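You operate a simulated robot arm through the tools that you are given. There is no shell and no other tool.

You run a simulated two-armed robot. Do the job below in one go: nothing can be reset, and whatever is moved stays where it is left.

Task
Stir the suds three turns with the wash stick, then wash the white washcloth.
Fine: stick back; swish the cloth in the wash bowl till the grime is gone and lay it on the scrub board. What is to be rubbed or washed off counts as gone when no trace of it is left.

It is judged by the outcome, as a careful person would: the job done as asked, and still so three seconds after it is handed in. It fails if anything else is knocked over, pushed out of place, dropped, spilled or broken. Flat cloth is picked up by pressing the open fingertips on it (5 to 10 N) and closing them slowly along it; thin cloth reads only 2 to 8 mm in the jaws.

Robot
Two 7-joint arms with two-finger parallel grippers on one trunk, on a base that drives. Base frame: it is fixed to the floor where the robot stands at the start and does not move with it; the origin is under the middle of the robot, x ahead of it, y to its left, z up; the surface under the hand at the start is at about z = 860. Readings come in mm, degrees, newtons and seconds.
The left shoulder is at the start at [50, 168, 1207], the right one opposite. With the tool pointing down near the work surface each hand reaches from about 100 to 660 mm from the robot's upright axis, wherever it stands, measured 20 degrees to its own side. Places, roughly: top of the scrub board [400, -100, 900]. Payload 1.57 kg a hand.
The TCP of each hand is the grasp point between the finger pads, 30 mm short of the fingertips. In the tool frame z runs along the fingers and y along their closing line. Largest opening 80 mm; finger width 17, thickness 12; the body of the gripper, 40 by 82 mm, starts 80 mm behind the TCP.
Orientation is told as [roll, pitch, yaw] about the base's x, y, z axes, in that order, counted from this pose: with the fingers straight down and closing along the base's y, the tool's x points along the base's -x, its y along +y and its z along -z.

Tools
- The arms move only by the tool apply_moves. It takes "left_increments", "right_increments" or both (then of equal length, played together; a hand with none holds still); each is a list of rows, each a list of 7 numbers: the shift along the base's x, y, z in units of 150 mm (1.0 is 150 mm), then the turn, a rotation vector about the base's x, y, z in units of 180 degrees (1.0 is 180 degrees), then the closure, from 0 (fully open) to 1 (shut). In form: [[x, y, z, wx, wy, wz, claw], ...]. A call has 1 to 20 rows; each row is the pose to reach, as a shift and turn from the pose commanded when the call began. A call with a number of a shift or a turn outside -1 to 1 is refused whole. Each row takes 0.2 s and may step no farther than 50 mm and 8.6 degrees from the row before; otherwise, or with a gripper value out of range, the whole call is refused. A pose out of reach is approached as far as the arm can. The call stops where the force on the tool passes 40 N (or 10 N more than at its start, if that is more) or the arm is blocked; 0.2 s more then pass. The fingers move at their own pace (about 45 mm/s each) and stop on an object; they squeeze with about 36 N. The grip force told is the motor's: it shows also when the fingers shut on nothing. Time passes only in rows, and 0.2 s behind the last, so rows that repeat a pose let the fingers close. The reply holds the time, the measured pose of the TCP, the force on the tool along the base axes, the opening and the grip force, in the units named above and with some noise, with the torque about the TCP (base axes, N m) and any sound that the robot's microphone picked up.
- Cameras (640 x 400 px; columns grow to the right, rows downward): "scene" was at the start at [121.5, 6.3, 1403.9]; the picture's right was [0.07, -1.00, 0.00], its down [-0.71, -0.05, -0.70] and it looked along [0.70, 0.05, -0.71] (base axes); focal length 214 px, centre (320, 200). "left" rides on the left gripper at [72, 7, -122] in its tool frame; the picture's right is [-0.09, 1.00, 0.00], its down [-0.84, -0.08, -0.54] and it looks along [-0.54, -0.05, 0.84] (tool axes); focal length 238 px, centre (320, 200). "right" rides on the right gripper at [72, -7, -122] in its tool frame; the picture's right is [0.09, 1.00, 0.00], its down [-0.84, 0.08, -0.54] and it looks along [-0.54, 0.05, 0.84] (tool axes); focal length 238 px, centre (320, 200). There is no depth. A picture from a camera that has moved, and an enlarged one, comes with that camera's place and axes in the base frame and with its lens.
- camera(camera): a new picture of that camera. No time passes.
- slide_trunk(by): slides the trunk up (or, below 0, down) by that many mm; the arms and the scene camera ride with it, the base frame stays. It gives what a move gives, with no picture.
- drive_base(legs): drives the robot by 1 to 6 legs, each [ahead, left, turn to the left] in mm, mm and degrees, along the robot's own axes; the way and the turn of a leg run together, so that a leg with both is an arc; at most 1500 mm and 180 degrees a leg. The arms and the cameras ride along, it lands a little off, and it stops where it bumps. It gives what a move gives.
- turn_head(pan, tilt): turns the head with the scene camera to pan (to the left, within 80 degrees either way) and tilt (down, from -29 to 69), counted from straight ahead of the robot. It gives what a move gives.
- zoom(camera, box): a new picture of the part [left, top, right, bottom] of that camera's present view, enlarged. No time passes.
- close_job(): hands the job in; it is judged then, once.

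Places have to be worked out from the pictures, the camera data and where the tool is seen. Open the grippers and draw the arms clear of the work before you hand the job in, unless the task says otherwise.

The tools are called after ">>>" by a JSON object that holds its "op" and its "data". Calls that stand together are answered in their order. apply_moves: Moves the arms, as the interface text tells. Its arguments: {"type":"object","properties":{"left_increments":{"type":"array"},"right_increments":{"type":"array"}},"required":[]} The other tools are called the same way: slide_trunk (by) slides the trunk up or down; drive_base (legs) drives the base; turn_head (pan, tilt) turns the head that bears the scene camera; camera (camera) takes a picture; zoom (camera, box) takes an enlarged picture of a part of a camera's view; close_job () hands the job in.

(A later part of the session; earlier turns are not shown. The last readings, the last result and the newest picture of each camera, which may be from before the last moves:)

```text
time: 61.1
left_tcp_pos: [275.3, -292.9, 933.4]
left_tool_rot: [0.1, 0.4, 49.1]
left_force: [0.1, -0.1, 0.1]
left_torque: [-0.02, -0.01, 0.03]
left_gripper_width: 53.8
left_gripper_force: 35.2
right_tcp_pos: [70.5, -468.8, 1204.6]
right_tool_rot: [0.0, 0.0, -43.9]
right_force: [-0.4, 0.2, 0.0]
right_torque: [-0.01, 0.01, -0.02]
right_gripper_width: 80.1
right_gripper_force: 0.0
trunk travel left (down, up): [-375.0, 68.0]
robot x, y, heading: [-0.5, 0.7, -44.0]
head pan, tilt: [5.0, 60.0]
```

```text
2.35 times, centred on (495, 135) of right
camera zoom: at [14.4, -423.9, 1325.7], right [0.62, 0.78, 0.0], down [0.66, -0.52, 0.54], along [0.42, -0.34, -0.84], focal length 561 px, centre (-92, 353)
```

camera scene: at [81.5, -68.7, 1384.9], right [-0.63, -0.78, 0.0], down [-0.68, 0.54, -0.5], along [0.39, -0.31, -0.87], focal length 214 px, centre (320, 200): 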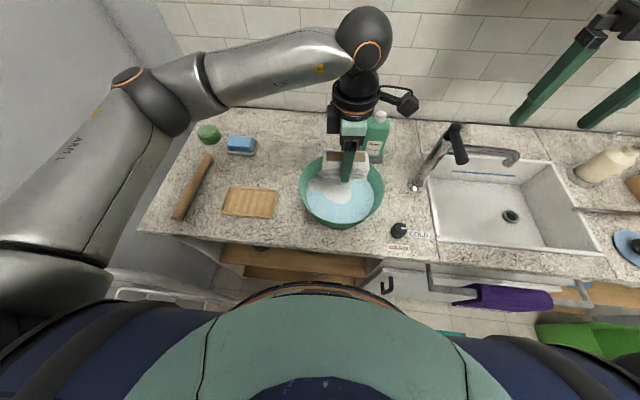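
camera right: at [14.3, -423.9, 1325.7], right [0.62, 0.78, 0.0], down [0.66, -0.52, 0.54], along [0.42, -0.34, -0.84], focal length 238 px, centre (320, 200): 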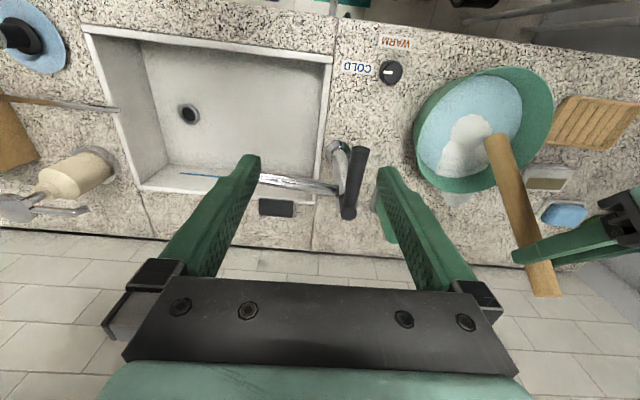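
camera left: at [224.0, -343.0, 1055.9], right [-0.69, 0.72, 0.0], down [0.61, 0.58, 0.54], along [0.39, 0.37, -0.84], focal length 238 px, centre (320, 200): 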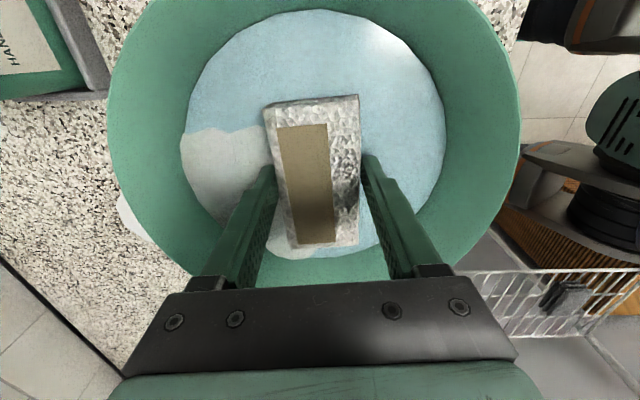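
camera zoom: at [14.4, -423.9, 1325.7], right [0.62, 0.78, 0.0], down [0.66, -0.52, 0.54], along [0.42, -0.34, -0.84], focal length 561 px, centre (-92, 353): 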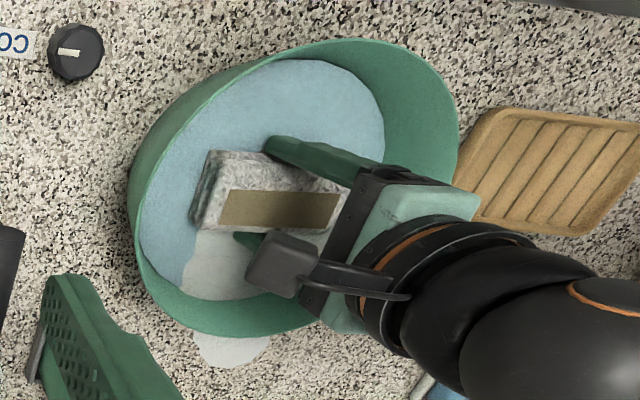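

I can see the whole bowl now. The cloth is centred, with about 25 mm of free water around it on each side. I'll lower into the water slowly, watching for bottom contact.

>>> {"op": "apply_moves", "data": {"left_increments": [[0.007, 0, -0.05, 0, 0, 0, 1], [0.007, 0, -0.1, 0, 0, 0, 1], [0.007, 0, -0.15, 0, 0, 0, 1], [0.007, 0, -0.185, 0, 0, 0, 1]]}}

>>> {"op": "camera", "data": {"camera": "left"}}

```text
time: 62.1
left_tcp_pos: [277.0, -295.8, 905.8]
left_tool_rot: [0.0, 0.3, 49.2]
left_force: [0.0, 0.0, -1.0]
left_torque: [0.01, 0.02, 0.02]
left_gripper_width: 53.9
left_gripper_force: 35.8
right_tcp_pos: [69.9, -468.0, 1204.9]
right_tool_rot: [0.1, 0.2, -43.8]
right_force: [0.1, -0.3, -0.4]
right_torque: [0.0, -0.02, 0.02]
right_gripper_width: 80.1
right_gripper_force: 0.0
trunk travel left (down, up): [-375.0, 68.0]
robot x, y, heading: [-2.0, 3.6, -43.9]
head pan, tilt: [5.0, 60.0]
```

```text
taken
camera left: at [224.7, -343.3, 1028.2], right [-0.69, 0.72, 0.0], down [0.61, 0.58, 0.54], along [0.39, 0.37, -0.84], focal length 238 px, centre (320, 200)
```

left: 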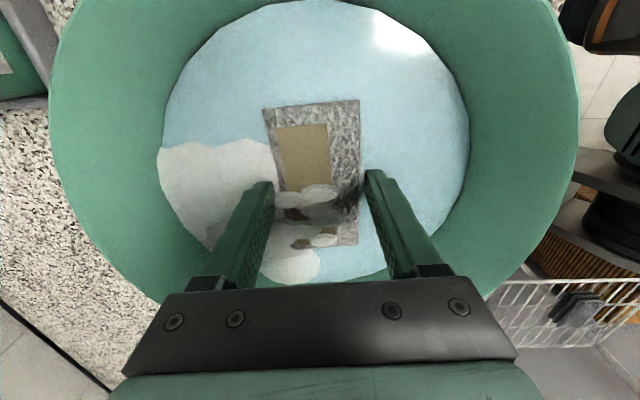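

The water and foam are now lapping over the cloth's top face, so it is nearly submerged. I'll go 4 mm deeper while checking for bottom contact.

>>> {"op": "apply_moves", "data": {"left_increments": [[0, 0, -0.013, 0, 0, 0, 1], [0, 0, -0.027, 0, 0, 0, 1]]}}

>>> {"op": "zoom", "data": {"camera": "left", "box": [220, 70, 420, 270]}}

```text
time: 62.7
left_tcp_pos: [277.3, -294.9, 902.8]
left_tool_rot: [0.0, 0.2, 49.1]
left_force: [0.0, -1.1, -0.4]
left_torque: [0.01, 0.05, 0.0]
left_gripper_width: 53.8
left_gripper_force: 36.0
right_tcp_pos: [69.5, -468.5, 1204.6]
right_tool_rot: [0.0, 0.0, -43.8]
right_force: [0.1, -0.8, -0.5]
right_torque: [0.04, -0.02, -0.01]
right_gripper_width: 79.8
right_gripper_force: 0.0
trunk travel left (down, up): [-375.0, 68.0]
robot x, y, heading: [-3.3, 1.9, -43.7]
head pan, tilt: [5.0, 60.0]
```

```text
2.00 times, centred on (320, 170) of left
camera zoom: at [225.0, -343.2, 1024.2], right [-0.69, 0.72, 0.0], down [0.61, 0.58, 0.54], along [0.39, 0.37, -0.84], focal length 477 px, centre (320, 260)
```

zoom: 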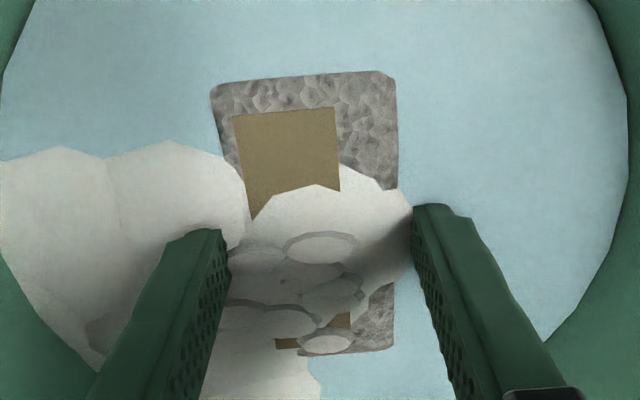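

The cloth is level with the water surface and foam is sliding over the grime, with no contact on the bottom. I'll swish it in small circles of 14 mm radius.

>>> {"op": "apply_moves", "data": {"left_increments": [[0.0933, 0, 0, 0, 0, 0, 1], [0.0755, 0.0549, 0, 0, 0, 0, 1], [0.0288, 0.0888, 0, 0, 0, 0, 1], [-0.0288, 0.0888, 0, 0, 0, 0, 1], [-0.0755, 0.0549, 0, 0, 0, 0, 1], [-0.0933, 0, 0, 0, 0, 0, 1], [-0.0755, -0.0549, 0, 0, 0, 0, 1], [-0.0288, -0.0888, 0, 0, 0, 0, 1], [0.0288, -0.0888, 0, 0, 0, 0, 1], [0.0755, -0.0549, 0, 0, 0, 0, 1], [0.0933, 0, 0, 0, 0, 0, 1], [0.0755, 0.0549, 0, 0, 0, 0, 1], [0.0288, 0.0888, 0, 0, 0, 0, 1], [-0.0288, 0.0888, 0, 0, 0, 0, 1], [-0.0755, 0.0549, 0, 0, 0, 0, 1], [-0.0933, 0, 0, 0, 0, 0, 1], [-0.0755, -0.0549, 0, 0, 0, 0, 1], [-0.0288, -0.0888, 0, 0, 0, 0, 1], [0.0288, -0.0888, 0, 0, 0, 0, 1], [0, 0, 0, 0, 0, 0, 1]]}}

>>> {"op": "zoom", "data": {"camera": "left", "box": [220, 70, 420, 270]}}

```text
time: 66.9
left_tcp_pos: [279.3, -294.2, 902.4]
left_tool_rot: [-0.1, 0.2, 49.1]
left_force: [0.5, 0.0, -0.3]
left_torque: [0.02, 0.0, 0.01]
left_gripper_width: 53.6
left_gripper_force: 35.6
right_tcp_pos: [71.0, -468.6, 1206.2]
right_tool_rot: [0.0, 0.0, -43.8]
right_force: [-0.6, 0.1, -0.3]
right_torque: [-0.02, 0.0, 0.02]
right_gripper_width: 79.6
right_gripper_force: 0.0
trunk travel left (down, up): [-375.0, 68.0]
robot x, y, heading: [-0.1, 1.2, -44.0]
head pan, tilt: [5.0, 60.0]
```

```text
2.00 times, centred on (320, 170) of left
camera zoom: at [225.5, -342.7, 1024.2], right [-0.69, 0.72, 0.0], down [0.61, 0.58, 0.54], along [0.39, 0.37, -0.84], focal length 477 px, centre (320, 260)
```

zoom: 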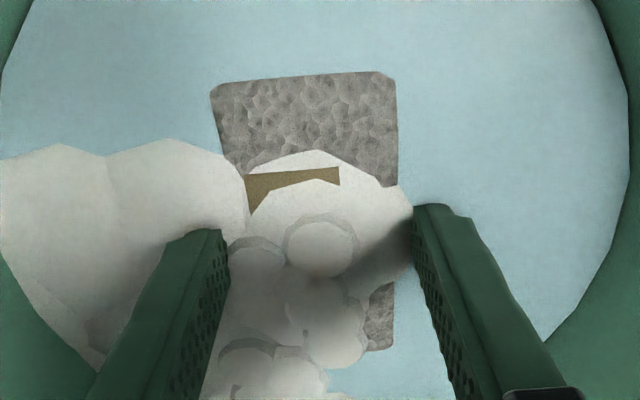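

It's working: most of the grime is already gone and only a sliver is visible. I'll keep swishing.

>>> {"op": "apply_moves", "data": {"left_increments": [[0.0933, 0, 0, 0, 0, 0, 1], [0.0755, 0.0549, 0, 0, 0, 0, 1], [0.0288, 0.0888, 0, 0, 0, 0, 1], [-0.0288, 0.0888, 0, 0, 0, 0, 1], [-0.0755, 0.0549, 0, 0, 0, 0, 1], [-0.0933, 0, 0, 0, 0, 0, 1], [-0.0755, -0.0549, 0, 0, 0, 0, 1], [-0.0288, -0.0888, 0, 0, 0, 0, 1], [0.0288, -0.0888, 0, 0, 0, 0, 1], [0.0755, -0.0549, 0, 0, 0, 0, 1], [0.0933, 0, 0, 0, 0, 0, 1], [0.0755, 0.0549, 0, 0, 0, 0, 1], [0.0288, 0.0888, 0, 0, 0, 0, 1], [-0.0288, 0.0888, 0, 0, 0, 0, 1], [-0.0755, 0.0549, 0, 0, 0, 0, 1], [-0.0933, 0, 0, 0, 0, 0, 1], [-0.0755, -0.0549, 0, 0, 0, 0, 1], [-0.0288, -0.0888, 0, 0, 0, 0, 1], [0.0288, -0.0888, 0, 0, 0, 0, 1], [0, 0, 0, 0, 0, 0, 1]]}}

>>> {"op": "zoom", "data": {"camera": "left", "box": [220, 70, 420, 270]}}

```text
time: 71.1
left_tcp_pos: [276.5, -295.2, 902.5]
left_tool_rot: [-0.1, 0.2, 49.1]
left_force: [1.6, -0.6, 0.0]
left_torque: [-0.01, -0.03, 0.02]
left_gripper_width: 54.0
left_gripper_force: 36.0
right_tcp_pos: [70.1, -468.0, 1206.4]
right_tool_rot: [-0.1, 0.0, -43.8]
right_force: [0.9, 0.7, -0.1]
right_torque: [0.0, -0.02, 0.03]
right_gripper_width: 80.2
right_gripper_force: 0.0
trunk travel left (down, up): [-375.0, 68.0]
robot x, y, heading: [0.2, -4.5, -43.8]
head pan, tilt: [5.0, 60.0]
```

```text
2.00 times, centred on (320, 170) of left
camera zoom: at [225.0, -343.2, 1024.9], right [-0.69, 0.72, 0.0], down [0.61, 0.58, 0.54], along [0.39, 0.37, -0.84], focal length 477 px, centre (320, 260)
```

zoom: 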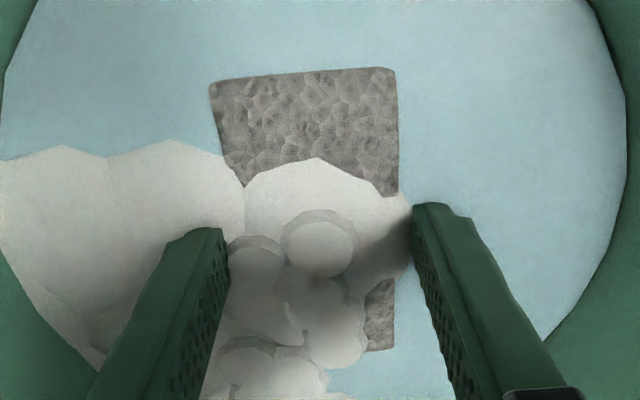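

No grime is visible, but foam hides part of the top. I'll swish two more turns to be safe, then lift to inspect.

>>> {"op": "apply_moves", "data": {"left_increments": [[0.0933, 0, 0, 0, 0, 0, 1], [0.0755, 0.0549, 0, 0, 0, 0, 1], [0.0288, 0.0888, 0, 0, 0, 0, 1], [-0.0288, 0.0888, 0, 0, 0, 0, 1], [-0.0755, 0.0549, 0, 0, 0, 0, 1], [-0.0933, 0, 0, 0, 0, 0, 1], [-0.0755, -0.0549, 0, 0, 0, 0, 1], [-0.0288, -0.0888, 0, 0, 0, 0, 1], [0.0288, -0.0888, 0, 0, 0, 0, 1], [0.0755, -0.0549, 0, 0, 0, 0, 1], [0.0933, 0, 0, 0, 0, 0, 1], [0.0755, 0.0549, 0, 0, 0, 0, 1], [0.0288, 0.0888, 0, 0, 0, 0, 1], [-0.0288, 0.0888, 0, 0, 0, 0, 1], [-0.0755, 0.0549, 0, 0, 0, 0, 1], [-0.0933, 0, 0, 0, 0, 0, 1], [-0.0755, -0.0549, 0, 0, 0, 0, 1], [-0.0288, -0.0888, 0, 0, 0, 0, 1], [0.0288, -0.0888, 0, 0, 0, 0, 1], [0, 0, 0, 0, 0, 0, 1]]}}

>>> {"op": "apply_moves", "data": {"left_increments": [[0, 0, 0.08, 0, 0, 0, 1], [0, 0, 0.18, 0, 0, 0, 1], [0, 0, 0.3, 0, 0, 0, 1], [0, 0, 0.45, 0, 0, 0, 1], [0, 0, 0.6, 0, 0, 0, 1]]}}

>>> {"op": "camera", "data": {"camera": "left"}}

>>> {"op": "zoom", "data": {"camera": "left", "box": [220, 70, 420, 270]}}

>>> {"op": "zoom", "data": {"camera": "right", "box": [390, 50, 600, 220]}}

```text
time: 75.3
left_tcp_pos: [276.4, -295.6, 902.9]
left_tool_rot: [0.0, 0.3, 49.1]
left_force: [0.4, -0.9, -0.7]
left_torque: [-0.03, -0.01, -0.01]
left_gripper_width: 53.7
left_gripper_force: 36.0
right_tcp_pos: [68.8, -468.9, 1206.3]
right_tool_rot: [0.0, 0.0, -43.7]
right_force: [-0.1, 0.0, -0.3]
right_torque: [-0.02, 0.0, 0.02]
right_gripper_width: 79.9
right_gripper_force: 0.1
trunk travel left (down, up): [-375.0, 68.0]
robot x, y, heading: [0.4, -0.4, -43.9]
head pan, tilt: [5.0, 60.0]
```

```text
time: 76.5
left_tcp_pos: [276.3, -295.0, 992.9]
left_tool_rot: [0.1, 0.2, 49.2]
left_force: [0.4, -1.0, -0.4]
left_torque: [-0.01, -0.02, 0.01]
left_gripper_width: 53.7
left_gripper_force: 35.7
right_tcp_pos: [69.2, -469.3, 1205.8]
right_tool_rot: [0.0, 0.0, -43.8]
right_force: [-0.3, -1.6, -0.3]
right_torque: [-0.01, 0.0, -0.01]
right_gripper_width: 79.9
right_gripper_force: 0.0
trunk travel left (down, up): [-375.0, 68.0]
robot x, y, heading: [0.9, 0.7, -43.9]
head pan, tilt: [5.0, 60.0]
```

```text
taken
camera left: at [224.9, -342.9, 1114.4], right [-0.69, 0.72, 0.0], down [0.61, 0.58, 0.54], along [0.39, 0.37, -0.84], focal length 238 px, centre (320, 200)
```

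left: 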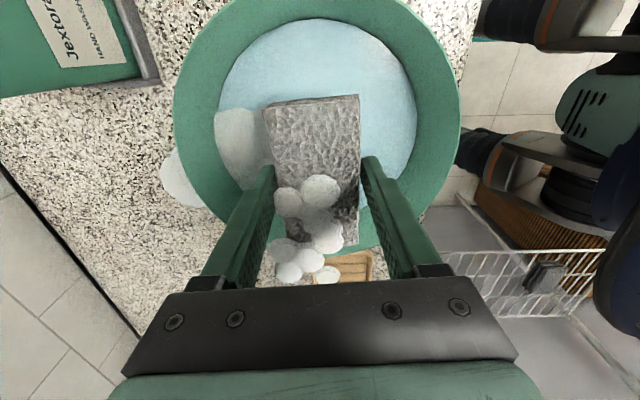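

```text
2.00 times, centred on (320, 170) of left
camera zoom: at [224.9, -342.9, 1114.4], right [-0.69, 0.72, 0.0], down [0.61, 0.58, 0.54], along [0.39, 0.37, -0.84], focal length 477 px, centre (320, 260)
```

zoom: 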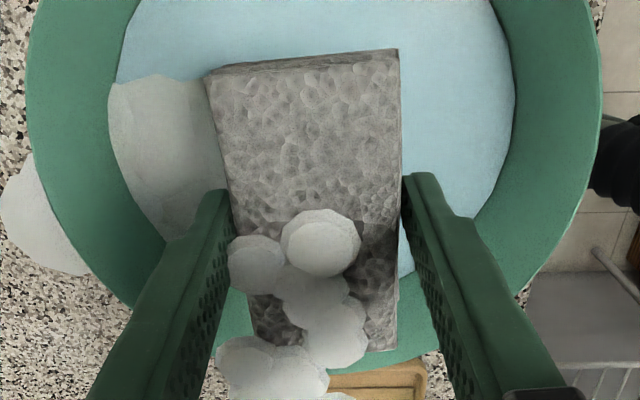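

```text
2.35 times, centred on (495, 135) of right
camera zoom: at [14.2, -423.8, 1325.7], right [0.62, 0.78, 0.0], down [0.66, -0.52, 0.54], along [0.42, -0.34, -0.84], focal length 561 px, centre (-92, 353)
```

zoom: 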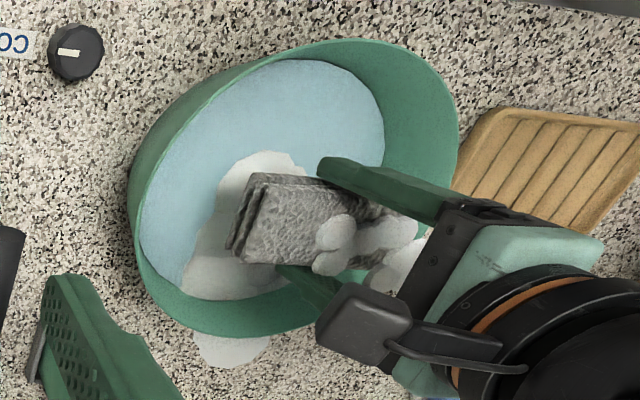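

The top of the cloth looks clean where I can see it, but some foam blobs came up over one end. I'll look at it closely from both wrist cameras.

>>> {"op": "zoom", "data": {"camera": "left", "box": [250, 160, 380, 290]}}

>>> {"op": "zoom", "data": {"camera": "right", "box": [480, 110, 600, 190]}}

>>> {"op": "zoom", "data": {"camera": "scene", "box": [280, 110, 420, 240]}}

```text
3.08 times, centred on (315, 225) of left
camera zoom: at [224.9, -342.9, 1114.4], right [-0.69, 0.72, 0.0], down [0.61, 0.58, 0.54], along [0.39, 0.37, -0.84], focal length 733 px, centre (335, 123)
```

zoom: 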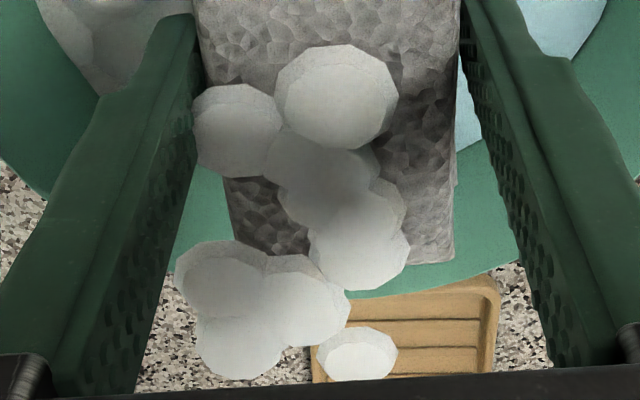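

```text
5.00 times, centred on (540, 150) of right
camera zoom: at [14.2, -423.8, 1325.7], right [0.62, 0.78, 0.0], down [0.66, -0.52, 0.54], along [0.42, -0.34, -0.84], focal length 1192 px, centre (-780, 450)
```

zoom: 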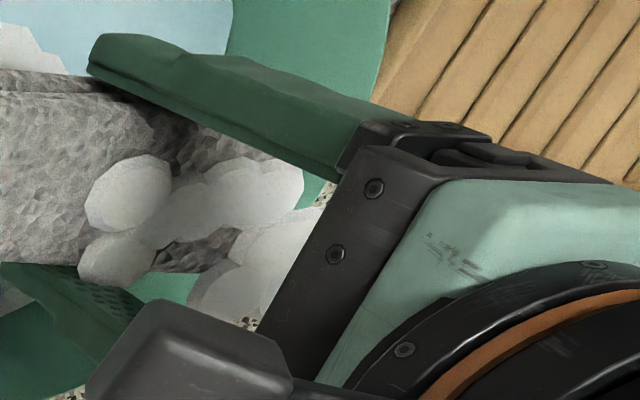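

```text
3.08 times, centred on (350, 175) of scene
camera zoom: at [81.4, -68.7, 1384.9], right [-0.63, -0.78, 0.0], down [-0.68, 0.54, -0.5], along [0.39, -0.31, -0.87], focal length 660 px, centre (228, 277)
```

zoom: 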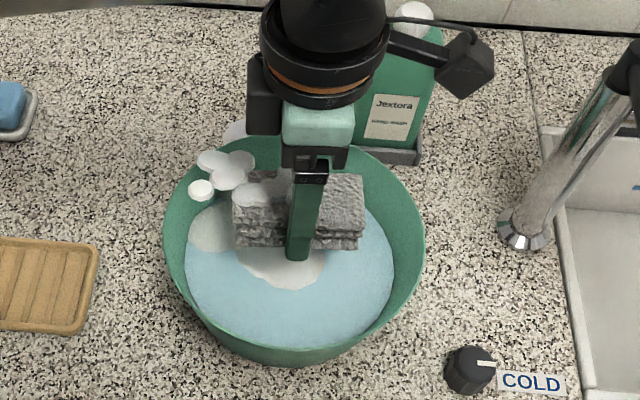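

The foam discs move with the cloth, so they are suds clinging to it, and they hide part of where the grime was. To be safe I'll dip it again and swish several more turns.

>>> {"op": "apply_moves", "data": {"left_increments": [[0, 0, -0.15, 0, 0, 0, 1], [0, 0, -0.3, 0, 0, 0, 1], [0, 0, -0.42, 0, 0, 0, 1], [0, 0, -0.52, 0, 0, 0, 1], [0, 0, -0.605, 0, 0, 0, 1]]}}

>>> {"op": "apply_moves", "data": {"left_increments": [[0.0933, 0, 0, 0, 0, 0, 1], [0.0755, 0.0549, 0, 0, 0, 0, 1], [0.0288, 0.0888, 0, 0, 0, 0, 1], [-0.0288, 0.0888, 0, 0, 0, 0, 1], [-0.0755, 0.0549, 0, 0, 0, 0, 1], [-0.0933, 0, 0, 0, 0, 0, 1], [-0.0755, -0.0549, 0, 0, 0, 0, 1], [-0.0288, -0.0888, 0, 0, 0, 0, 1], [0.0288, -0.0888, 0, 0, 0, 0, 1], [0.0755, -0.0549, 0, 0, 0, 0, 1], [0.0933, 0, 0, 0, 0, 0, 1], [0.0755, 0.0549, 0, 0, 0, 0, 1], [0.0288, 0.0888, 0, 0, 0, 0, 1], [-0.0288, 0.0888, 0, 0, 0, 0, 1], [-0.0755, 0.0549, 0, 0, 0, 0, 1], [-0.0933, 0, 0, 0, 0, 0, 1], [-0.0755, -0.0549, 0, 0, 0, 0, 1], [-0.0288, -0.0888, 0, 0, 0, 0, 1], [0.0288, -0.0888, 0, 0, 0, 0, 1], [0, 0, 0, 0, 0, 0, 1]]}}

>>> {"op": "apply_moves", "data": {"left_increments": [[0.0933, 0, 0, 0, 0, 0, 1], [0.0755, -0.0549, 0, 0, 0, 0, 1], [0.0288, -0.0888, 0, 0, 0, 0, 1], [-0.0288, -0.0888, 0, 0, 0, 0, 1], [-0.0755, -0.0549, 0, 0, 0, 0, 1], [-0.0933, 0, 0, 0, 0, 0, 1], [-0.0755, 0.0549, 0, 0, 0, 0, 1], [-0.0288, 0.0888, 0, 0, 0, 0, 1], [0.0288, 0.0888, 0, 0, 0, 0, 1], [0.0755, 0.0549, 0, 0, 0, 0, 1], [0.0933, 0, 0, 0, 0, 0, 1], [0.0755, -0.0549, 0, 0, 0, 0, 1], [0.0288, -0.0888, 0, 0, 0, 0, 1], [-0.0288, -0.0888, 0, 0, 0, 0, 1], [-0.0755, -0.0549, 0, 0, 0, 0, 1], [-0.0933, 0, 0, 0, 0, 0, 1], [-0.0755, 0.0549, 0, 0, 0, 0, 1], [-0.0288, 0.0888, 0, 0, 0, 0, 1], [0.0288, 0.0888, 0, 0, 0, 0, 1], [0, 0, 0, 0, 0, 0, 1]]}}

>>> {"op": "zoom", "data": {"camera": "left", "box": [220, 70, 420, 270]}}

```text
time: 77.7
left_tcp_pos: [278.3, -294.5, 900.7]
left_tool_rot: [-0.1, 0.2, 49.2]
left_force: [-0.3, -0.7, -0.9]
left_torque: [-0.03, -0.04, 0.01]
left_gripper_width: 54.0
left_gripper_force: 36.1
right_tcp_pos: [69.2, -469.4, 1205.7]
right_tool_rot: [0.0, 0.0, -43.8]
right_force: [0.3, 0.1, -0.3]
right_torque: [0.0, -0.06, 0.02]
right_gripper_width: 80.1
right_gripper_force: 0.1
trunk travel left (down, up): [-375.0, 68.0]
robot x, y, heading: [-1.8, 2.7, -43.9]
head pan, tilt: [5.0, 60.0]
```

```text
time: 81.9
left_tcp_pos: [277.2, -295.3, 902.4]
left_tool_rot: [-0.1, 0.3, 49.2]
left_force: [0.1, 0.6, 0.1]
left_torque: [-0.01, 0.0, 0.0]
left_gripper_width: 53.7
left_gripper_force: 35.6
right_tcp_pos: [68.6, -468.1, 1204.9]
right_tool_rot: [0.1, 0.0, -43.8]
right_force: [-0.3, 0.2, 0.3]
right_torque: [0.01, 0.03, 0.02]
right_gripper_width: 79.9
right_gripper_force: 0.1
trunk travel left (down, up): [-375.0, 68.0]
robot x, y, heading: [1.3, -0.3, -44.1]
head pan, tilt: [5.0, 60.0]
```

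```text
time: 86.1
left_tcp_pos: [276.2, -295.2, 900.6]
left_tool_rot: [0.1, 0.2, 49.2]
left_force: [0.2, 0.0, -0.7]
left_torque: [-0.03, 0.0, -0.01]
left_gripper_width: 53.7
left_gripper_force: 36.6
right_tcp_pos: [70.3, -469.7, 1204.5]
right_tool_rot: [0.1, 0.0, -43.8]
right_force: [0.3, 0.8, -0.4]
right_torque: [0.03, -0.01, 0.01]
right_gripper_width: 80.2
right_gripper_force: 0.0
trunk travel left (down, up): [-375.0, 68.0]
robot x, y, heading: [0.8, -0.5, -43.9]
head pan, tilt: [5.0, 60.0]
```

```text
2.00 times, centred on (320, 170) of left
camera zoom: at [224.5, -343.7, 1023.1], right [-0.69, 0.72, 0.0], down [0.61, 0.58, 0.54], along [0.39, 0.37, -0.84], focal length 477 px, centre (320, 260)
```

zoom: 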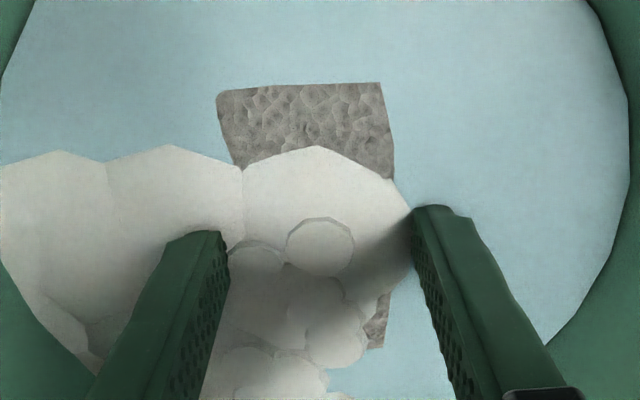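

That's four more turns. I'll lift the cloth out, let it drip for a second over the bowl, and inspect it.

>>> {"op": "apply_moves", "data": {"left_increments": [[0, 0, 0.08, 0, 0, 0, 1], [0, 0, 0.18, 0, 0, 0, 1], [0, 0, 0.3, 0, 0, 0, 1], [0, 0, 0.45, 0, 0, 0, 1], [0, 0, 0.6, 0, 0, 0, 1], [0, 0, 0.75, 0, 0, 0, 1], [0, 0, 0.9, 0, 0, 0, 1], [0, 0, 0.9, 0, 0, 0, 1], [0, 0, 0.9, 0, 0, 0, 1], [0, 0, 0.9, 0, 0, 0, 1], [0, 0, 0.9, 0, 0, 0, 1], [0, 0, 0.9, 0, 0, 0, 1], [0, 0, 0.9, 0, 0, 0, 1], [0, 0, 0.9, 0, 0, 0, 1], [0, 0, 0.9, 0, 0, 0, 1]]}}

>>> {"op": "zoom", "data": {"camera": "left", "box": [220, 70, 420, 290]}}

>>> {"op": "zoom", "data": {"camera": "right", "box": [440, 70, 640, 220]}}

>>> {"op": "zoom", "data": {"camera": "scene", "box": [280, 90, 420, 240]}}

```text
time: 89.3
left_tcp_pos: [277.7, -294.6, 1036.5]
left_tool_rot: [0.0, 0.1, 49.2]
left_force: [-0.2, -0.4, -0.9]
left_torque: [-0.03, -0.01, 0.02]
left_gripper_width: 54.2
left_gripper_force: 35.1
right_tcp_pos: [69.1, -469.9, 1205.1]
right_tool_rot: [0.0, 0.0, -43.8]
right_force: [-0.8, -0.2, -0.1]
right_torque: [0.02, -0.01, 0.03]
right_gripper_width: 80.2
right_gripper_force: 0.1
trunk travel left (down, up): [-375.0, 68.0]
robot x, y, heading: [1.7, 1.2, -43.9]
head pan, tilt: [5.0, 60.0]
```

```text
1.82 times, centred on (320, 180) of left
camera zoom: at [225.1, -343.6, 1157.9], right [-0.69, 0.72, 0.0], down [0.61, 0.58, 0.54], along [0.39, 0.37, -0.84], focal length 433 px, centre (320, 236)
```

zoom: 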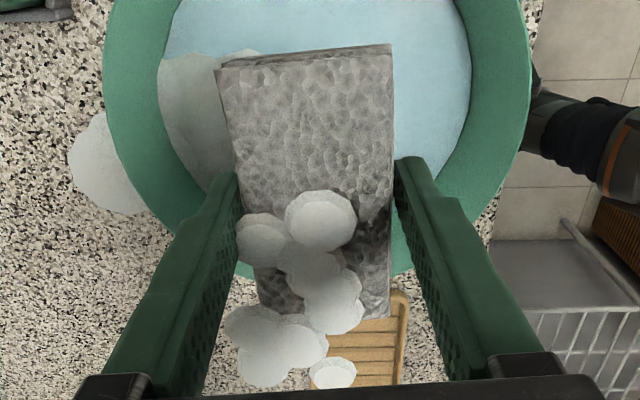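

```text
2.67 times, centred on (540, 145) of right
camera zoom: at [14.3, -423.9, 1325.7], right [0.62, 0.78, 0.0], down [0.66, -0.52, 0.54], along [0.42, -0.34, -0.84], focal length 636 px, centre (-267, 347)
```

zoom: 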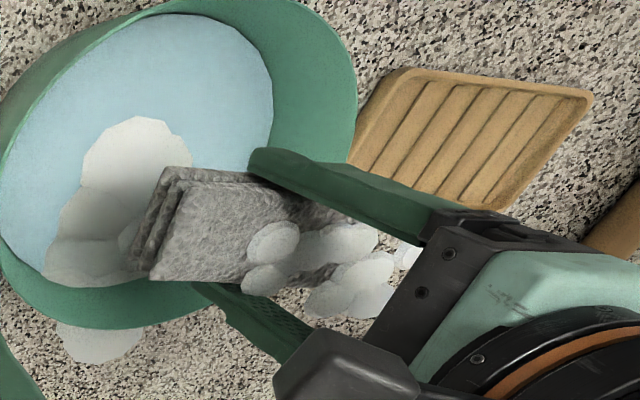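

```text
2.67 times, centred on (350, 165) of scene
camera zoom: at [81.5, -68.8, 1384.9], right [-0.63, -0.78, 0.0], down [-0.68, 0.54, -0.5], along [0.39, -0.31, -0.87], focal length 572 px, centre (240, 293)
```

zoom: 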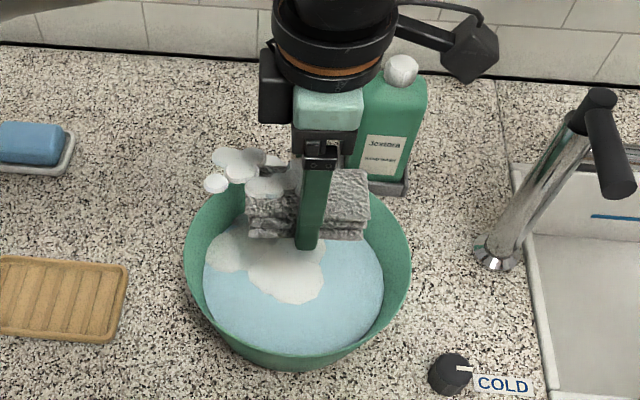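

No grime is visible anywhere on the exposed cloth. Comparing two views, the board's centre is near (430,−99), its size is about 142 × 88 mm, its long axis runs at about 46°, and it is quite low. I'll carry the cloth there and line it up with the board.

>>> {"op": "apply_moves", "data": {"left_increments": [[0.17, 0.217, 0, 0, 0, -0.0032, 1], [0.34, 0.434, 0, 0, 0, -0.0064, 1], [0.51, 0.65, 0, 0, 0, -0.0097, 1]]}}

>>> {"op": "apply_moves", "data": {"left_increments": [[0.17, 0.217, 0, 0, 0, -0.0032, 1], [0.34, 0.434, 0, 0, 0, -0.0064, 1], [0.51, 0.65, 0, 0, 0, -0.0097, 1]]}}

>>> {"op": "turn_head", "data": {"pan": 30, "tilt": 50}}

>>> {"op": "camera", "data": {"camera": "scene"}}

>>> {"op": "camera", "data": {"camera": "left"}}

```text
time: 90.1
left_tcp_pos: [354.7, -196.3, 1036.4]
left_tool_rot: [0.0, 0.3, 47.4]
left_force: [-0.2, -0.5, -0.1]
left_torque: [-0.02, 0.01, 0.05]
left_gripper_width: 53.8
left_gripper_force: 35.9
right_tcp_pos: [70.6, -468.5, 1205.4]
right_tool_rot: [-0.1, 0.0, -43.8]
right_force: [0.8, -0.1, 0.5]
right_torque: [0.01, 0.0, -0.03]
right_gripper_width: 80.2
right_gripper_force: 0.0
trunk travel left (down, up): [-375.0, 68.0]
robot x, y, heading: [0.5, 0.1, -43.9]
head pan, tilt: [5.0, 60.0]
```

```text
time: 90.9
left_tcp_pos: [431.6, -99.5, 1036.9]
left_tool_rot: [-0.1, 0.3, 45.7]
left_force: [0.9, 0.1, 0.0]
left_torque: [-0.04, -0.01, 0.0]
left_gripper_width: 53.6
left_gripper_force: 35.5
right_tcp_pos: [69.8, -468.1, 1206.2]
right_tool_rot: [-0.1, 0.0, -43.7]
right_force: [0.4, 0.3, 1.2]
right_torque: [0.02, 0.0, 0.0]
right_gripper_width: 80.1
right_gripper_force: 0.1
trunk travel left (down, up): [-375.0, 68.0]
robot x, y, heading: [-3.6, -1.1, -43.7]
head pan, tilt: [5.0, 60.0]
```

```text
time: 91.8
left_tcp_pos: [431.2, -99.0, 1035.5]
left_tool_rot: [0.0, 0.2, 45.7]
left_force: [-0.6, -0.5, 0.2]
left_torque: [0.0, 0.01, 0.0]
left_gripper_width: 53.8
left_gripper_force: 35.6
right_tcp_pos: [70.3, -469.3, 1205.7]
right_tool_rot: [0.0, 0.0, -43.8]
right_force: [-0.2, -0.1, 0.4]
right_torque: [0.0, 0.0, 0.02]
right_gripper_width: 80.0
right_gripper_force: 0.1
trunk travel left (down, up): [-375.0, 68.0]
robot x, y, heading: [3.0, -0.4, -43.8]
head pan, tilt: [30.0, 50.0]
```

```text
taken
camera scene: at [104.3, -45.4, 1397.4], right [-0.24, -0.97, 0.0], down [-0.74, 0.18, -0.64], along [0.62, -0.15, -0.77], focal length 214 px, centre (320, 200)
```

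scene: 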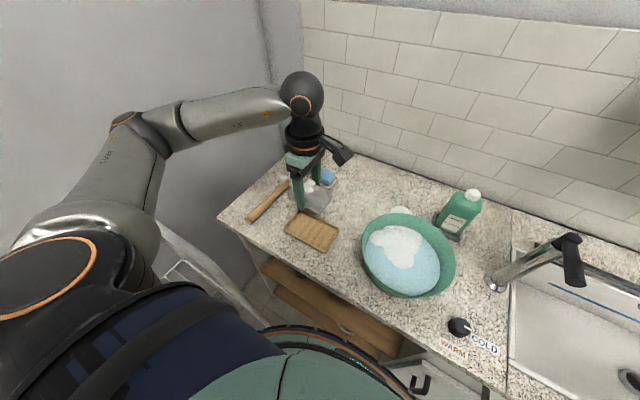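

```text
taken
camera left: at [376.1, -144.5, 1158.2], right [-0.65, 0.76, 0.0], down [0.64, 0.55, 0.54], along [0.41, 0.35, -0.84], focal length 238 px, centre (320, 200)
```

left: 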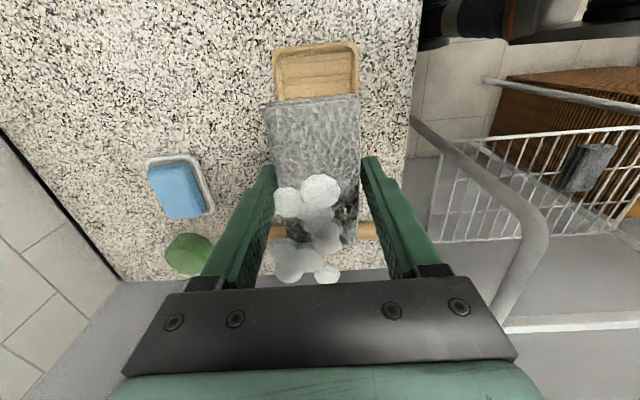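

The cloth is over the board, its end lined up with the board's outline. I'll lower partway and then feel for contact in small steps.

>>> {"op": "apply_moves", "data": {"left_increments": [[0, 0, -0.2, 0, 0, 0, 1], [0, 0, -0.4, 0, 0, 0, 1], [0, 0, -0.6, 0, 0, 0, 1], [0, 0, -0.7, 0, 0, 0, 1]]}}

>>> {"op": "camera", "data": {"camera": "left"}}

>>> {"op": "zoom", "data": {"camera": "scene", "box": [240, 140, 400, 260]}}

```text
time: 92.8
left_tcp_pos: [431.7, -99.3, 930.4]
left_tool_rot: [0.0, 0.1, 45.7]
left_force: [-0.8, 0.3, -0.9]
left_torque: [-0.02, 0.0, 0.04]
left_gripper_width: 53.8
left_gripper_force: 35.8
right_tcp_pos: [69.5, -467.9, 1204.6]
right_tool_rot: [0.0, 0.0, -43.8]
right_force: [-0.8, 0.1, 0.2]
right_torque: [0.0, 0.0, 0.01]
right_gripper_width: 80.2
right_gripper_force: 0.0
trunk travel left (down, up): [-375.0, 68.0]
robot x, y, heading: [-0.2, 4.1, -43.8]
head pan, tilt: [30.0, 50.0]
```

```text
taken
camera left: at [375.2, -144.1, 1052.7], right [-0.65, 0.76, 0.0], down [0.64, 0.55, 0.54], along [0.41, 0.35, -0.84], focal length 238 px, centre (320, 200)
```

left: 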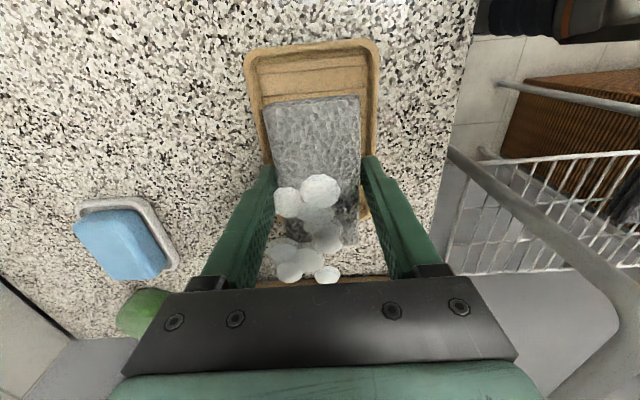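

```text
3.33 times, centred on (320, 200) of scene
camera zoom: at [104.3, -45.3, 1397.5], right [-0.24, -0.97, 0.0], down [-0.74, 0.18, -0.64], along [0.62, -0.15, -0.77], focal length 715 px, centre (320, 200)
```

zoom: 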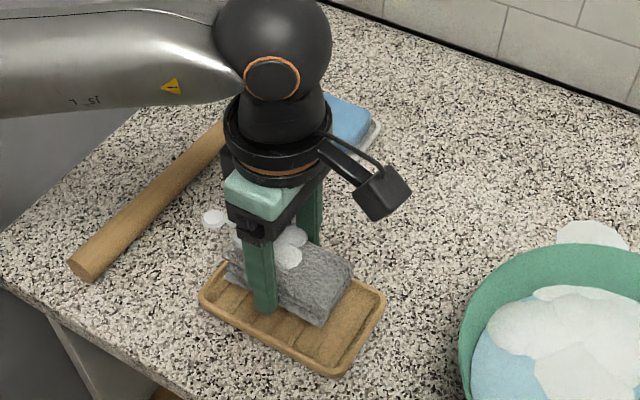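

Not touching yet: the cloth bottom is near z ≈ 896 and the board is still visible below it. I'll continue down in small steps.

>>> {"op": "apply_moves", "data": {"left_increments": [[0, 0, -0.033, 0, 0, 0, 1], [0, 0, -0.067, 0, 0, 0, 1], [0, 0, -0.1, 0, 0, 0, 1]]}}

>>> {"op": "zoom", "data": {"camera": "scene", "box": [240, 140, 400, 260]}}

```text
time: 93.6
left_tcp_pos: [430.0, -99.2, 916.5]
left_tool_rot: [-0.2, 0.2, 45.7]
left_force: [-0.3, -0.4, -0.2]
left_torque: [0.01, -0.02, 0.01]
left_gripper_width: 53.7
left_gripper_force: 36.5
right_tcp_pos: [70.2, -468.2, 1205.5]
right_tool_rot: [-0.1, 0.0, -43.7]
right_force: [0.0, -0.8, 0.4]
right_torque: [-0.03, -0.02, 0.0]
right_gripper_width: 80.1
right_gripper_force: 0.0
trunk travel left (down, up): [-375.0, 68.0]
robot x, y, heading: [-2.4, -1.7, -43.7]
head pan, tilt: [30.0, 50.0]
```

```text
3.33 times, centred on (320, 200) of scene
camera zoom: at [104.3, -45.4, 1397.4], right [-0.24, -0.97, 0.0], down [-0.74, 0.18, -0.64], along [0.62, -0.15, -0.77], focal length 715 px, centre (320, 200)
```

zoom: 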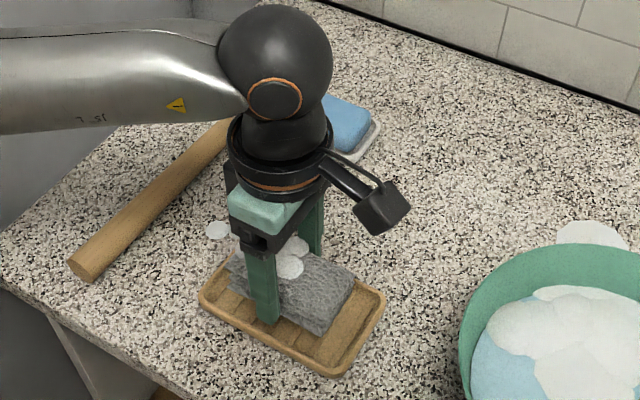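

No contact yet, and the finger is still inside the board's outline. Next I'll lower in 3 mm rows, checking the force.

>>> {"op": "apply_moves", "data": {"left_increments": [[0, 0, -0.02, 0, 0, 0, 1], [0, 0, -0.04, 0, 0, 0, 1]]}}

>>> {"op": "zoom", "data": {"camera": "scene", "box": [270, 180, 360, 260]}}

```text
time: 94.2
left_tcp_pos: [429.4, -100.3, 910.7]
left_tool_rot: [0.0, 0.1, 45.7]
left_force: [-0.2, 0.8, -0.2]
left_torque: [-0.02, 0.04, 0.0]
left_gripper_width: 53.7
left_gripper_force: 36.3
right_tcp_pos: [70.6, -469.2, 1205.1]
right_tool_rot: [0.0, 0.1, -43.8]
right_force: [-0.6, -0.6, -0.2]
right_torque: [-0.07, -0.02, -0.01]
right_gripper_width: 80.0
right_gripper_force: 0.0
trunk travel left (down, up): [-375.0, 68.0]
robot x, y, heading: [0.4, 2.2, -44.0]
head pan, tilt: [30.0, 50.0]
```

```text
5.00 times, centred on (315, 220) of scene
camera zoom: at [104.3, -45.3, 1397.4], right [-0.24, -0.97, 0.0], down [-0.74, 0.18, -0.64], along [0.62, -0.15, -0.77], focal length 1072 px, centre (345, 100)
```

zoom: 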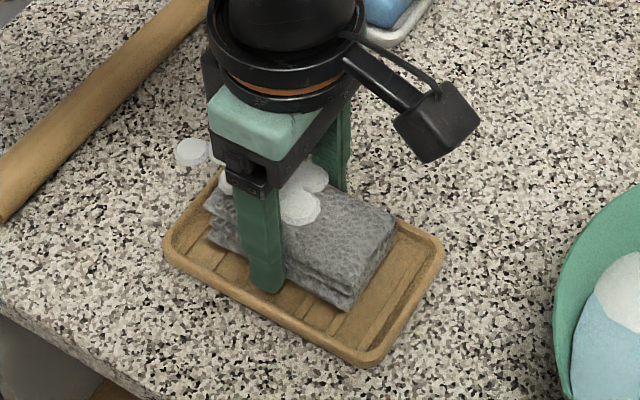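

The cloth is only a few millimetres above the board, with the finger inside the rim. I'll lower 2 mm at a time.

>>> {"op": "apply_moves", "data": {"left_increments": [[0, 0, -0.013, 0, 0, 0, 1], [0, 0, -0.02, 0, 0, 0, 1]]}}

```text
time: 94.8
left_tcp_pos: [429.9, -98.6, 907.5]
left_tool_rot: [0.0, 0.1, 45.8]
left_force: [0.3, 0.4, 0.2]
left_torque: [0.02, 0.01, 0.01]
left_gripper_width: 53.8
left_gripper_force: 36.5
right_tcp_pos: [69.4, -468.6, 1205.3]
right_tool_rot: [0.1, 0.0, -43.7]
right_force: [-0.6, 0.8, 0.2]
right_torque: [-0.01, 0.0, 0.0]
right_gripper_width: 79.9
right_gripper_force: 0.1
trunk travel left (down, up): [-375.0, 68.0]
robot x, y, heading: [-1.8, 0.2, -43.9]
head pan, tilt: [30.0, 50.0]
```

Still no clear contact, so I'll step down another 3 mm.

>>> {"op": "apply_moves", "data": {"left_increments": [[0, 0, -0.01, 0, 0, 0, 1], [0, 0, -0.02, 0, 0, 0, 1]]}}

>>> {"op": "zoom", "data": {"camera": "scene", "box": [270, 180, 360, 260]}}

```text
time: 95.4
left_tcp_pos: [429.6, -99.3, 902.3]
left_tool_rot: [0.0, 0.2, 45.7]
left_force: [1.1, -0.7, -0.4]
left_torque: [0.03, -0.02, 0.02]
left_gripper_width: 53.6
left_gripper_force: 36.0
right_tcp_pos: [69.4, -468.4, 1206.2]
right_tool_rot: [-0.1, 0.0, -43.9]
right_force: [0.0, 0.3, 0.9]
right_torque: [-0.01, 0.0, 0.02]
right_gripper_width: 79.8
right_gripper_force: 0.1
trunk travel left (down, up): [-375.0, 68.0]
robot x, y, heading: [-0.4, 2.1, -43.8]
head pan, tilt: [30.0, 50.0]
```

```text
5.00 times, centred on (315, 220) of scene
camera zoom: at [104.3, -45.3, 1397.4], right [-0.24, -0.97, 0.0], down [-0.74, 0.18, -0.64], along [0.62, -0.15, -0.77], focal length 1072 px, centre (345, 100)
```

zoom: 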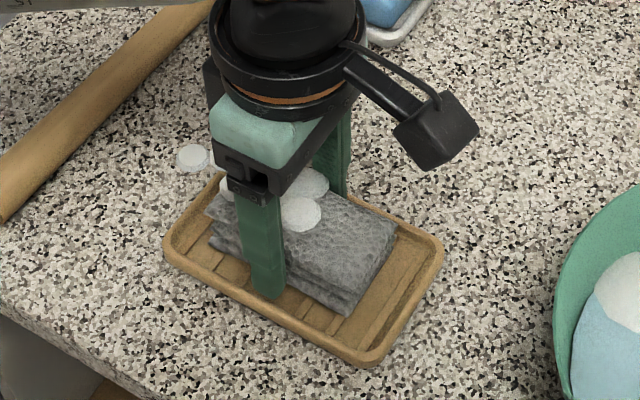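

The bottom of the cloth is at about z ≈ 869, nearly on the ribs. I'll make two more tiny steps and look for a vertical force.

>>> {"op": "apply_moves", "data": {"left_increments": [[0, 0, -0.01, 0, 0, 0, 1], [0, 0, -0.01, 0, 0, 0, 1]]}}

>>> {"op": "apply_moves", "data": {"left_increments": [[0, 0, -0.01, 0, 0, 0, 1], [0, 0, -0.01, 0, 0, 0, 1]]}}

```text
time: 96.0
left_tcp_pos: [431.0, -100.0, 901.2]
left_tool_rot: [-0.1, 0.2, 45.7]
left_force: [-0.1, 0.4, 0.0]
left_torque: [0.02, 0.0, -0.01]
left_gripper_width: 53.8
left_gripper_force: 35.9
right_tcp_pos: [70.4, -468.9, 1205.5]
right_tool_rot: [0.0, 0.0, -43.7]
right_force: [-0.2, 1.2, 0.5]
right_torque: [0.0, 0.0, -0.01]
right_gripper_width: 80.1
right_gripper_force: 0.0
trunk travel left (down, up): [-375.0, 68.0]
robot x, y, heading: [-2.8, 0.6, -43.6]
head pan, tilt: [30.0, 50.0]
```

```text
time: 96.6
left_tcp_pos: [430.1, -100.1, 902.1]
left_tool_rot: [-0.1, 0.1, 45.7]
left_force: [0.4, 0.8, 0.7]
left_torque: [-0.03, -0.04, 0.0]
left_gripper_width: 53.9
left_gripper_force: 35.7
right_tcp_pos: [69.5, -468.2, 1204.2]
right_tool_rot: [0.0, 0.0, -43.8]
right_force: [-0.4, 0.7, 0.5]
right_torque: [-0.02, 0.02, -0.02]
right_gripper_width: 80.1
right_gripper_force: 0.2
trunk travel left (down, up): [-375.0, 68.0]
robot x, y, heading: [-2.3, 2.5, -43.8]
head pan, tilt: [30.0, 50.0]
```

The vertical force is starting to lift toward zero and above, which could be first contact. One more small step to confirm.

>>> {"op": "apply_moves", "data": {"left_increments": [[0, 0, -0.01, 0, 0, 0, 1], [0, 0, -0.013, 0, 0, 0, 1], [0, 0, -0.013, 0, 0, 0, 1]]}}

>>> {"op": "camera", "data": {"camera": "left"}}

```text
time: 97.4
left_tcp_pos: [430.5, -100.8, 900.6]
left_tool_rot: [0.0, 0.2, 45.8]
left_force: [-0.3, 0.2, -1.0]
left_torque: [0.0, -0.05, 0.01]
left_gripper_width: 53.8
left_gripper_force: 36.4
right_tcp_pos: [68.7, -468.2, 1205.2]
right_tool_rot: [0.0, 0.0, -43.8]
right_force: [0.6, 0.2, 0.2]
right_torque: [0.01, -0.03, -0.01]
right_gripper_width: 79.8
right_gripper_force: 0.1
trunk travel left (down, up): [-375.0, 68.0]
robot x, y, heading: [-0.7, 1.3, -43.6]
head pan, tilt: [30.0, 50.0]
```

```text
taken
camera left: at [375.0, -144.9, 1021.6], right [-0.65, 0.76, 0.0], down [0.64, 0.55, 0.54], along [0.41, 0.35, -0.84], focal length 238 px, centre (320, 200)
```

left: 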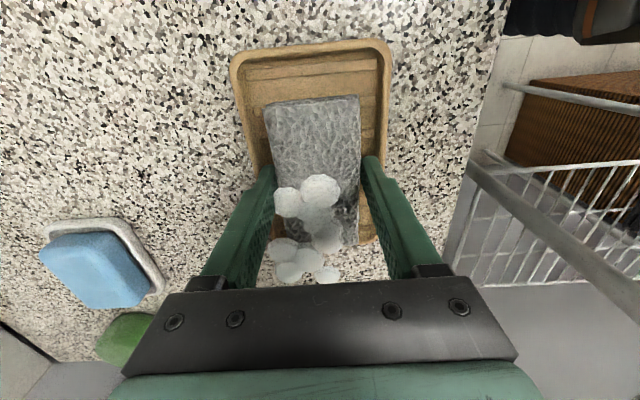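

There's still no contact at a cloth-bottom height of about 866, so the board is very thin. I'll keep feeling down in 1.5 mm steps.

>>> {"op": "apply_moves", "data": {"left_increments": [[0, 0, -0.01, 0, 0, 0, 1], [0, 0, -0.01, 0, 0, 0, 1], [0, 0, -0.01, 0, 0, 0, 1]]}}

>>> {"op": "apply_moves", "data": {"left_increments": [[0, 0, -0.01, 0, 0, 0, 1], [0, 0, -0.01, 0, 0, 0, 1], [0, 0, -0.01, 0, 0, 0, 1]]}}

>>> {"op": "zoom", "data": {"camera": "left", "box": [220, 30, 420, 290]}}

```text
time: 98.2
left_tcp_pos: [430.9, -100.2, 898.8]
left_tool_rot: [-0.2, 0.2, 45.7]
left_force: [1.1, 1.8, 9.0]
left_torque: [0.16, 0.06, -0.02]
left_gripper_width: 53.7
left_gripper_force: 35.7
right_tcp_pos: [69.6, -468.8, 1205.6]
right_tool_rot: [0.0, -0.1, -43.8]
right_force: [0.9, -0.7, -0.1]
right_torque: [-0.02, 0.01, 0.0]
right_gripper_width: 80.1
right_gripper_force: 0.0
trunk travel left (down, up): [-375.0, 68.0]
robot x, y, heading: [0.3, -2.2, -43.7]
head pan, tilt: [30.0, 50.0]
```

```text
time: 99.0
left_tcp_pos: [430.4, -98.6, 898.7]
left_tool_rot: [-0.3, 0.2, 45.7]
left_force: [2.6, 3.7, 25.9]
left_torque: [0.33, 0.21, -0.03]
left_gripper_width: 53.9
left_gripper_force: 36.0
right_tcp_pos: [68.9, -468.5, 1205.2]
right_tool_rot: [0.3, -0.1, -43.8]
right_force: [-0.6, 0.4, -0.2]
right_torque: [-0.01, 0.02, 0.0]
right_gripper_width: 80.0
right_gripper_force: 0.1
trunk travel left (down, up): [-375.0, 68.0]
robot x, y, heading: [0.4, 1.5, -43.8]
head pan, tilt: [30.0, 50.0]
```

```text
1.54 times, centred on (320, 160) of left
camera zoom: at [374.3, -144.7, 1020.6], right [-0.65, 0.76, -0.01], down [0.64, 0.55, 0.54], along [0.41, 0.35, -0.84], focal length 367 px, centre (320, 262)
```

zoom: 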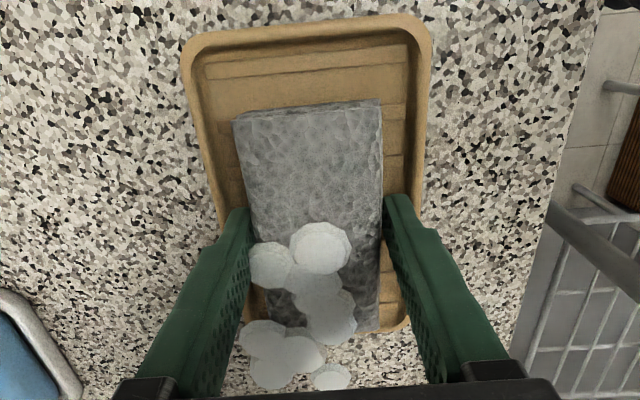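

The cloth is now resting on the board, with 26 N pressing. I'll ease off 1.7 mm to unload, then check the force before releasing.

>>> {"op": "apply_moves", "data": {"left_increments": [[0, 0, 0.006, 0, 0, 0, 1], [0, 0, 0.0115, 0, 0, 0, 1]]}}

```text
time: 99.6
left_tcp_pos: [429.5, -99.5, 898.1]
left_tool_rot: [-0.2, 0.2, 45.7]
left_force: [5.8, 0.6, 18.5]
left_torque: [0.01, -0.07, -0.01]
left_gripper_width: 54.1
left_gripper_force: 36.2
right_tcp_pos: [67.5, -468.8, 1204.0]
right_tool_rot: [0.0, 0.0, -43.8]
right_force: [0.4, -0.2, -0.7]
right_torque: [0.02, -0.02, 0.0]
right_gripper_width: 79.8
right_gripper_force: 0.1
trunk travel left (down, up): [-375.0, 68.0]
robot x, y, heading: [-0.5, 0.2, -43.8]
head pan, tilt: [30.0, 50.0]
```

It's still 18 N, so I'll raise another 1.2 mm.

>>> {"op": "apply_moves", "data": {"left_increments": [[0, 0, 0.004, 0, 0, 0, 1], [0, 0, 0.008, 0, 0, 0, 1]]}}

>>> {"op": "camera", "data": {"camera": "left"}}

```text
time: 100.2
left_tcp_pos: [429.6, -100.0, 899.5]
left_tool_rot: [0.0, 0.2, 45.6]
left_force: [3.5, -2.4, 8.0]
left_torque: [-0.16, -0.23, 0.01]
left_gripper_width: 53.9
left_gripper_force: 36.3
right_tcp_pos: [69.8, -468.9, 1205.2]
right_tool_rot: [0.0, 0.1, -43.7]
right_force: [0.5, 0.0, -0.4]
right_torque: [-0.01, -0.01, 0.01]
right_gripper_width: 80.2
right_gripper_force: 0.0
trunk travel left (down, up): [-375.0, 68.0]
robot x, y, heading: [0.8, 0.4, -43.7]
head pan, tilt: [30.0, 50.0]
```

```text
taken
camera left: at [374.3, -145.2, 1020.7], right [-0.65, 0.76, 0.0], down [0.64, 0.55, 0.54], along [0.41, 0.35, -0.84], focal length 238 px, centre (320, 200)
```

left: 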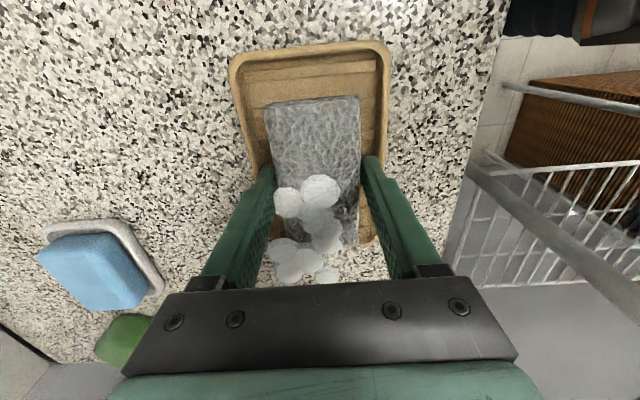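

The force is down to 8 N with a small side load. Raising another 0.7 mm should leave it just resting.

>>> {"op": "apply_moves", "data": {"left_increments": [[0, 0, 0.003, 0, 0, 0, 1], [0, 0, 0.005, 0, 0, 0, 1]]}}

>>> {"op": "zoom", "data": {"camera": "scene", "box": [270, 180, 360, 260]}}

```text
time: 100.8
left_tcp_pos: [430.3, -99.3, 898.8]
left_tool_rot: [0.2, 0.2, 45.6]
left_force: [0.0, -2.2, -2.0]
left_torque: [-0.11, -0.02, 0.07]
left_gripper_width: 53.9
left_gripper_force: 35.8
right_tcp_pos: [70.5, -468.7, 1204.5]
right_tool_rot: [0.0, 0.0, -43.7]
right_force: [0.1, 0.0, -0.5]
right_torque: [0.0, 0.01, -0.02]
right_gripper_width: 80.3
right_gripper_force: 0.0
trunk travel left (down, up): [-375.0, 68.0]
robot x, y, heading: [2.4, 2.6, -43.7]
head pan, tilt: [30.0, 50.0]
```

```text
5.00 times, centred on (315, 220) of scene
camera zoom: at [104.4, -45.6, 1397.3], right [-0.24, -0.97, 0.0], down [-0.74, 0.18, -0.64], along [0.62, -0.15, -0.77], focal length 1072 px, centre (345, 100)
```

zoom: 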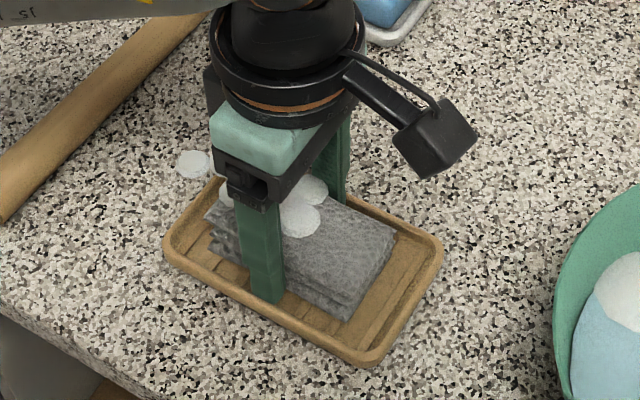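

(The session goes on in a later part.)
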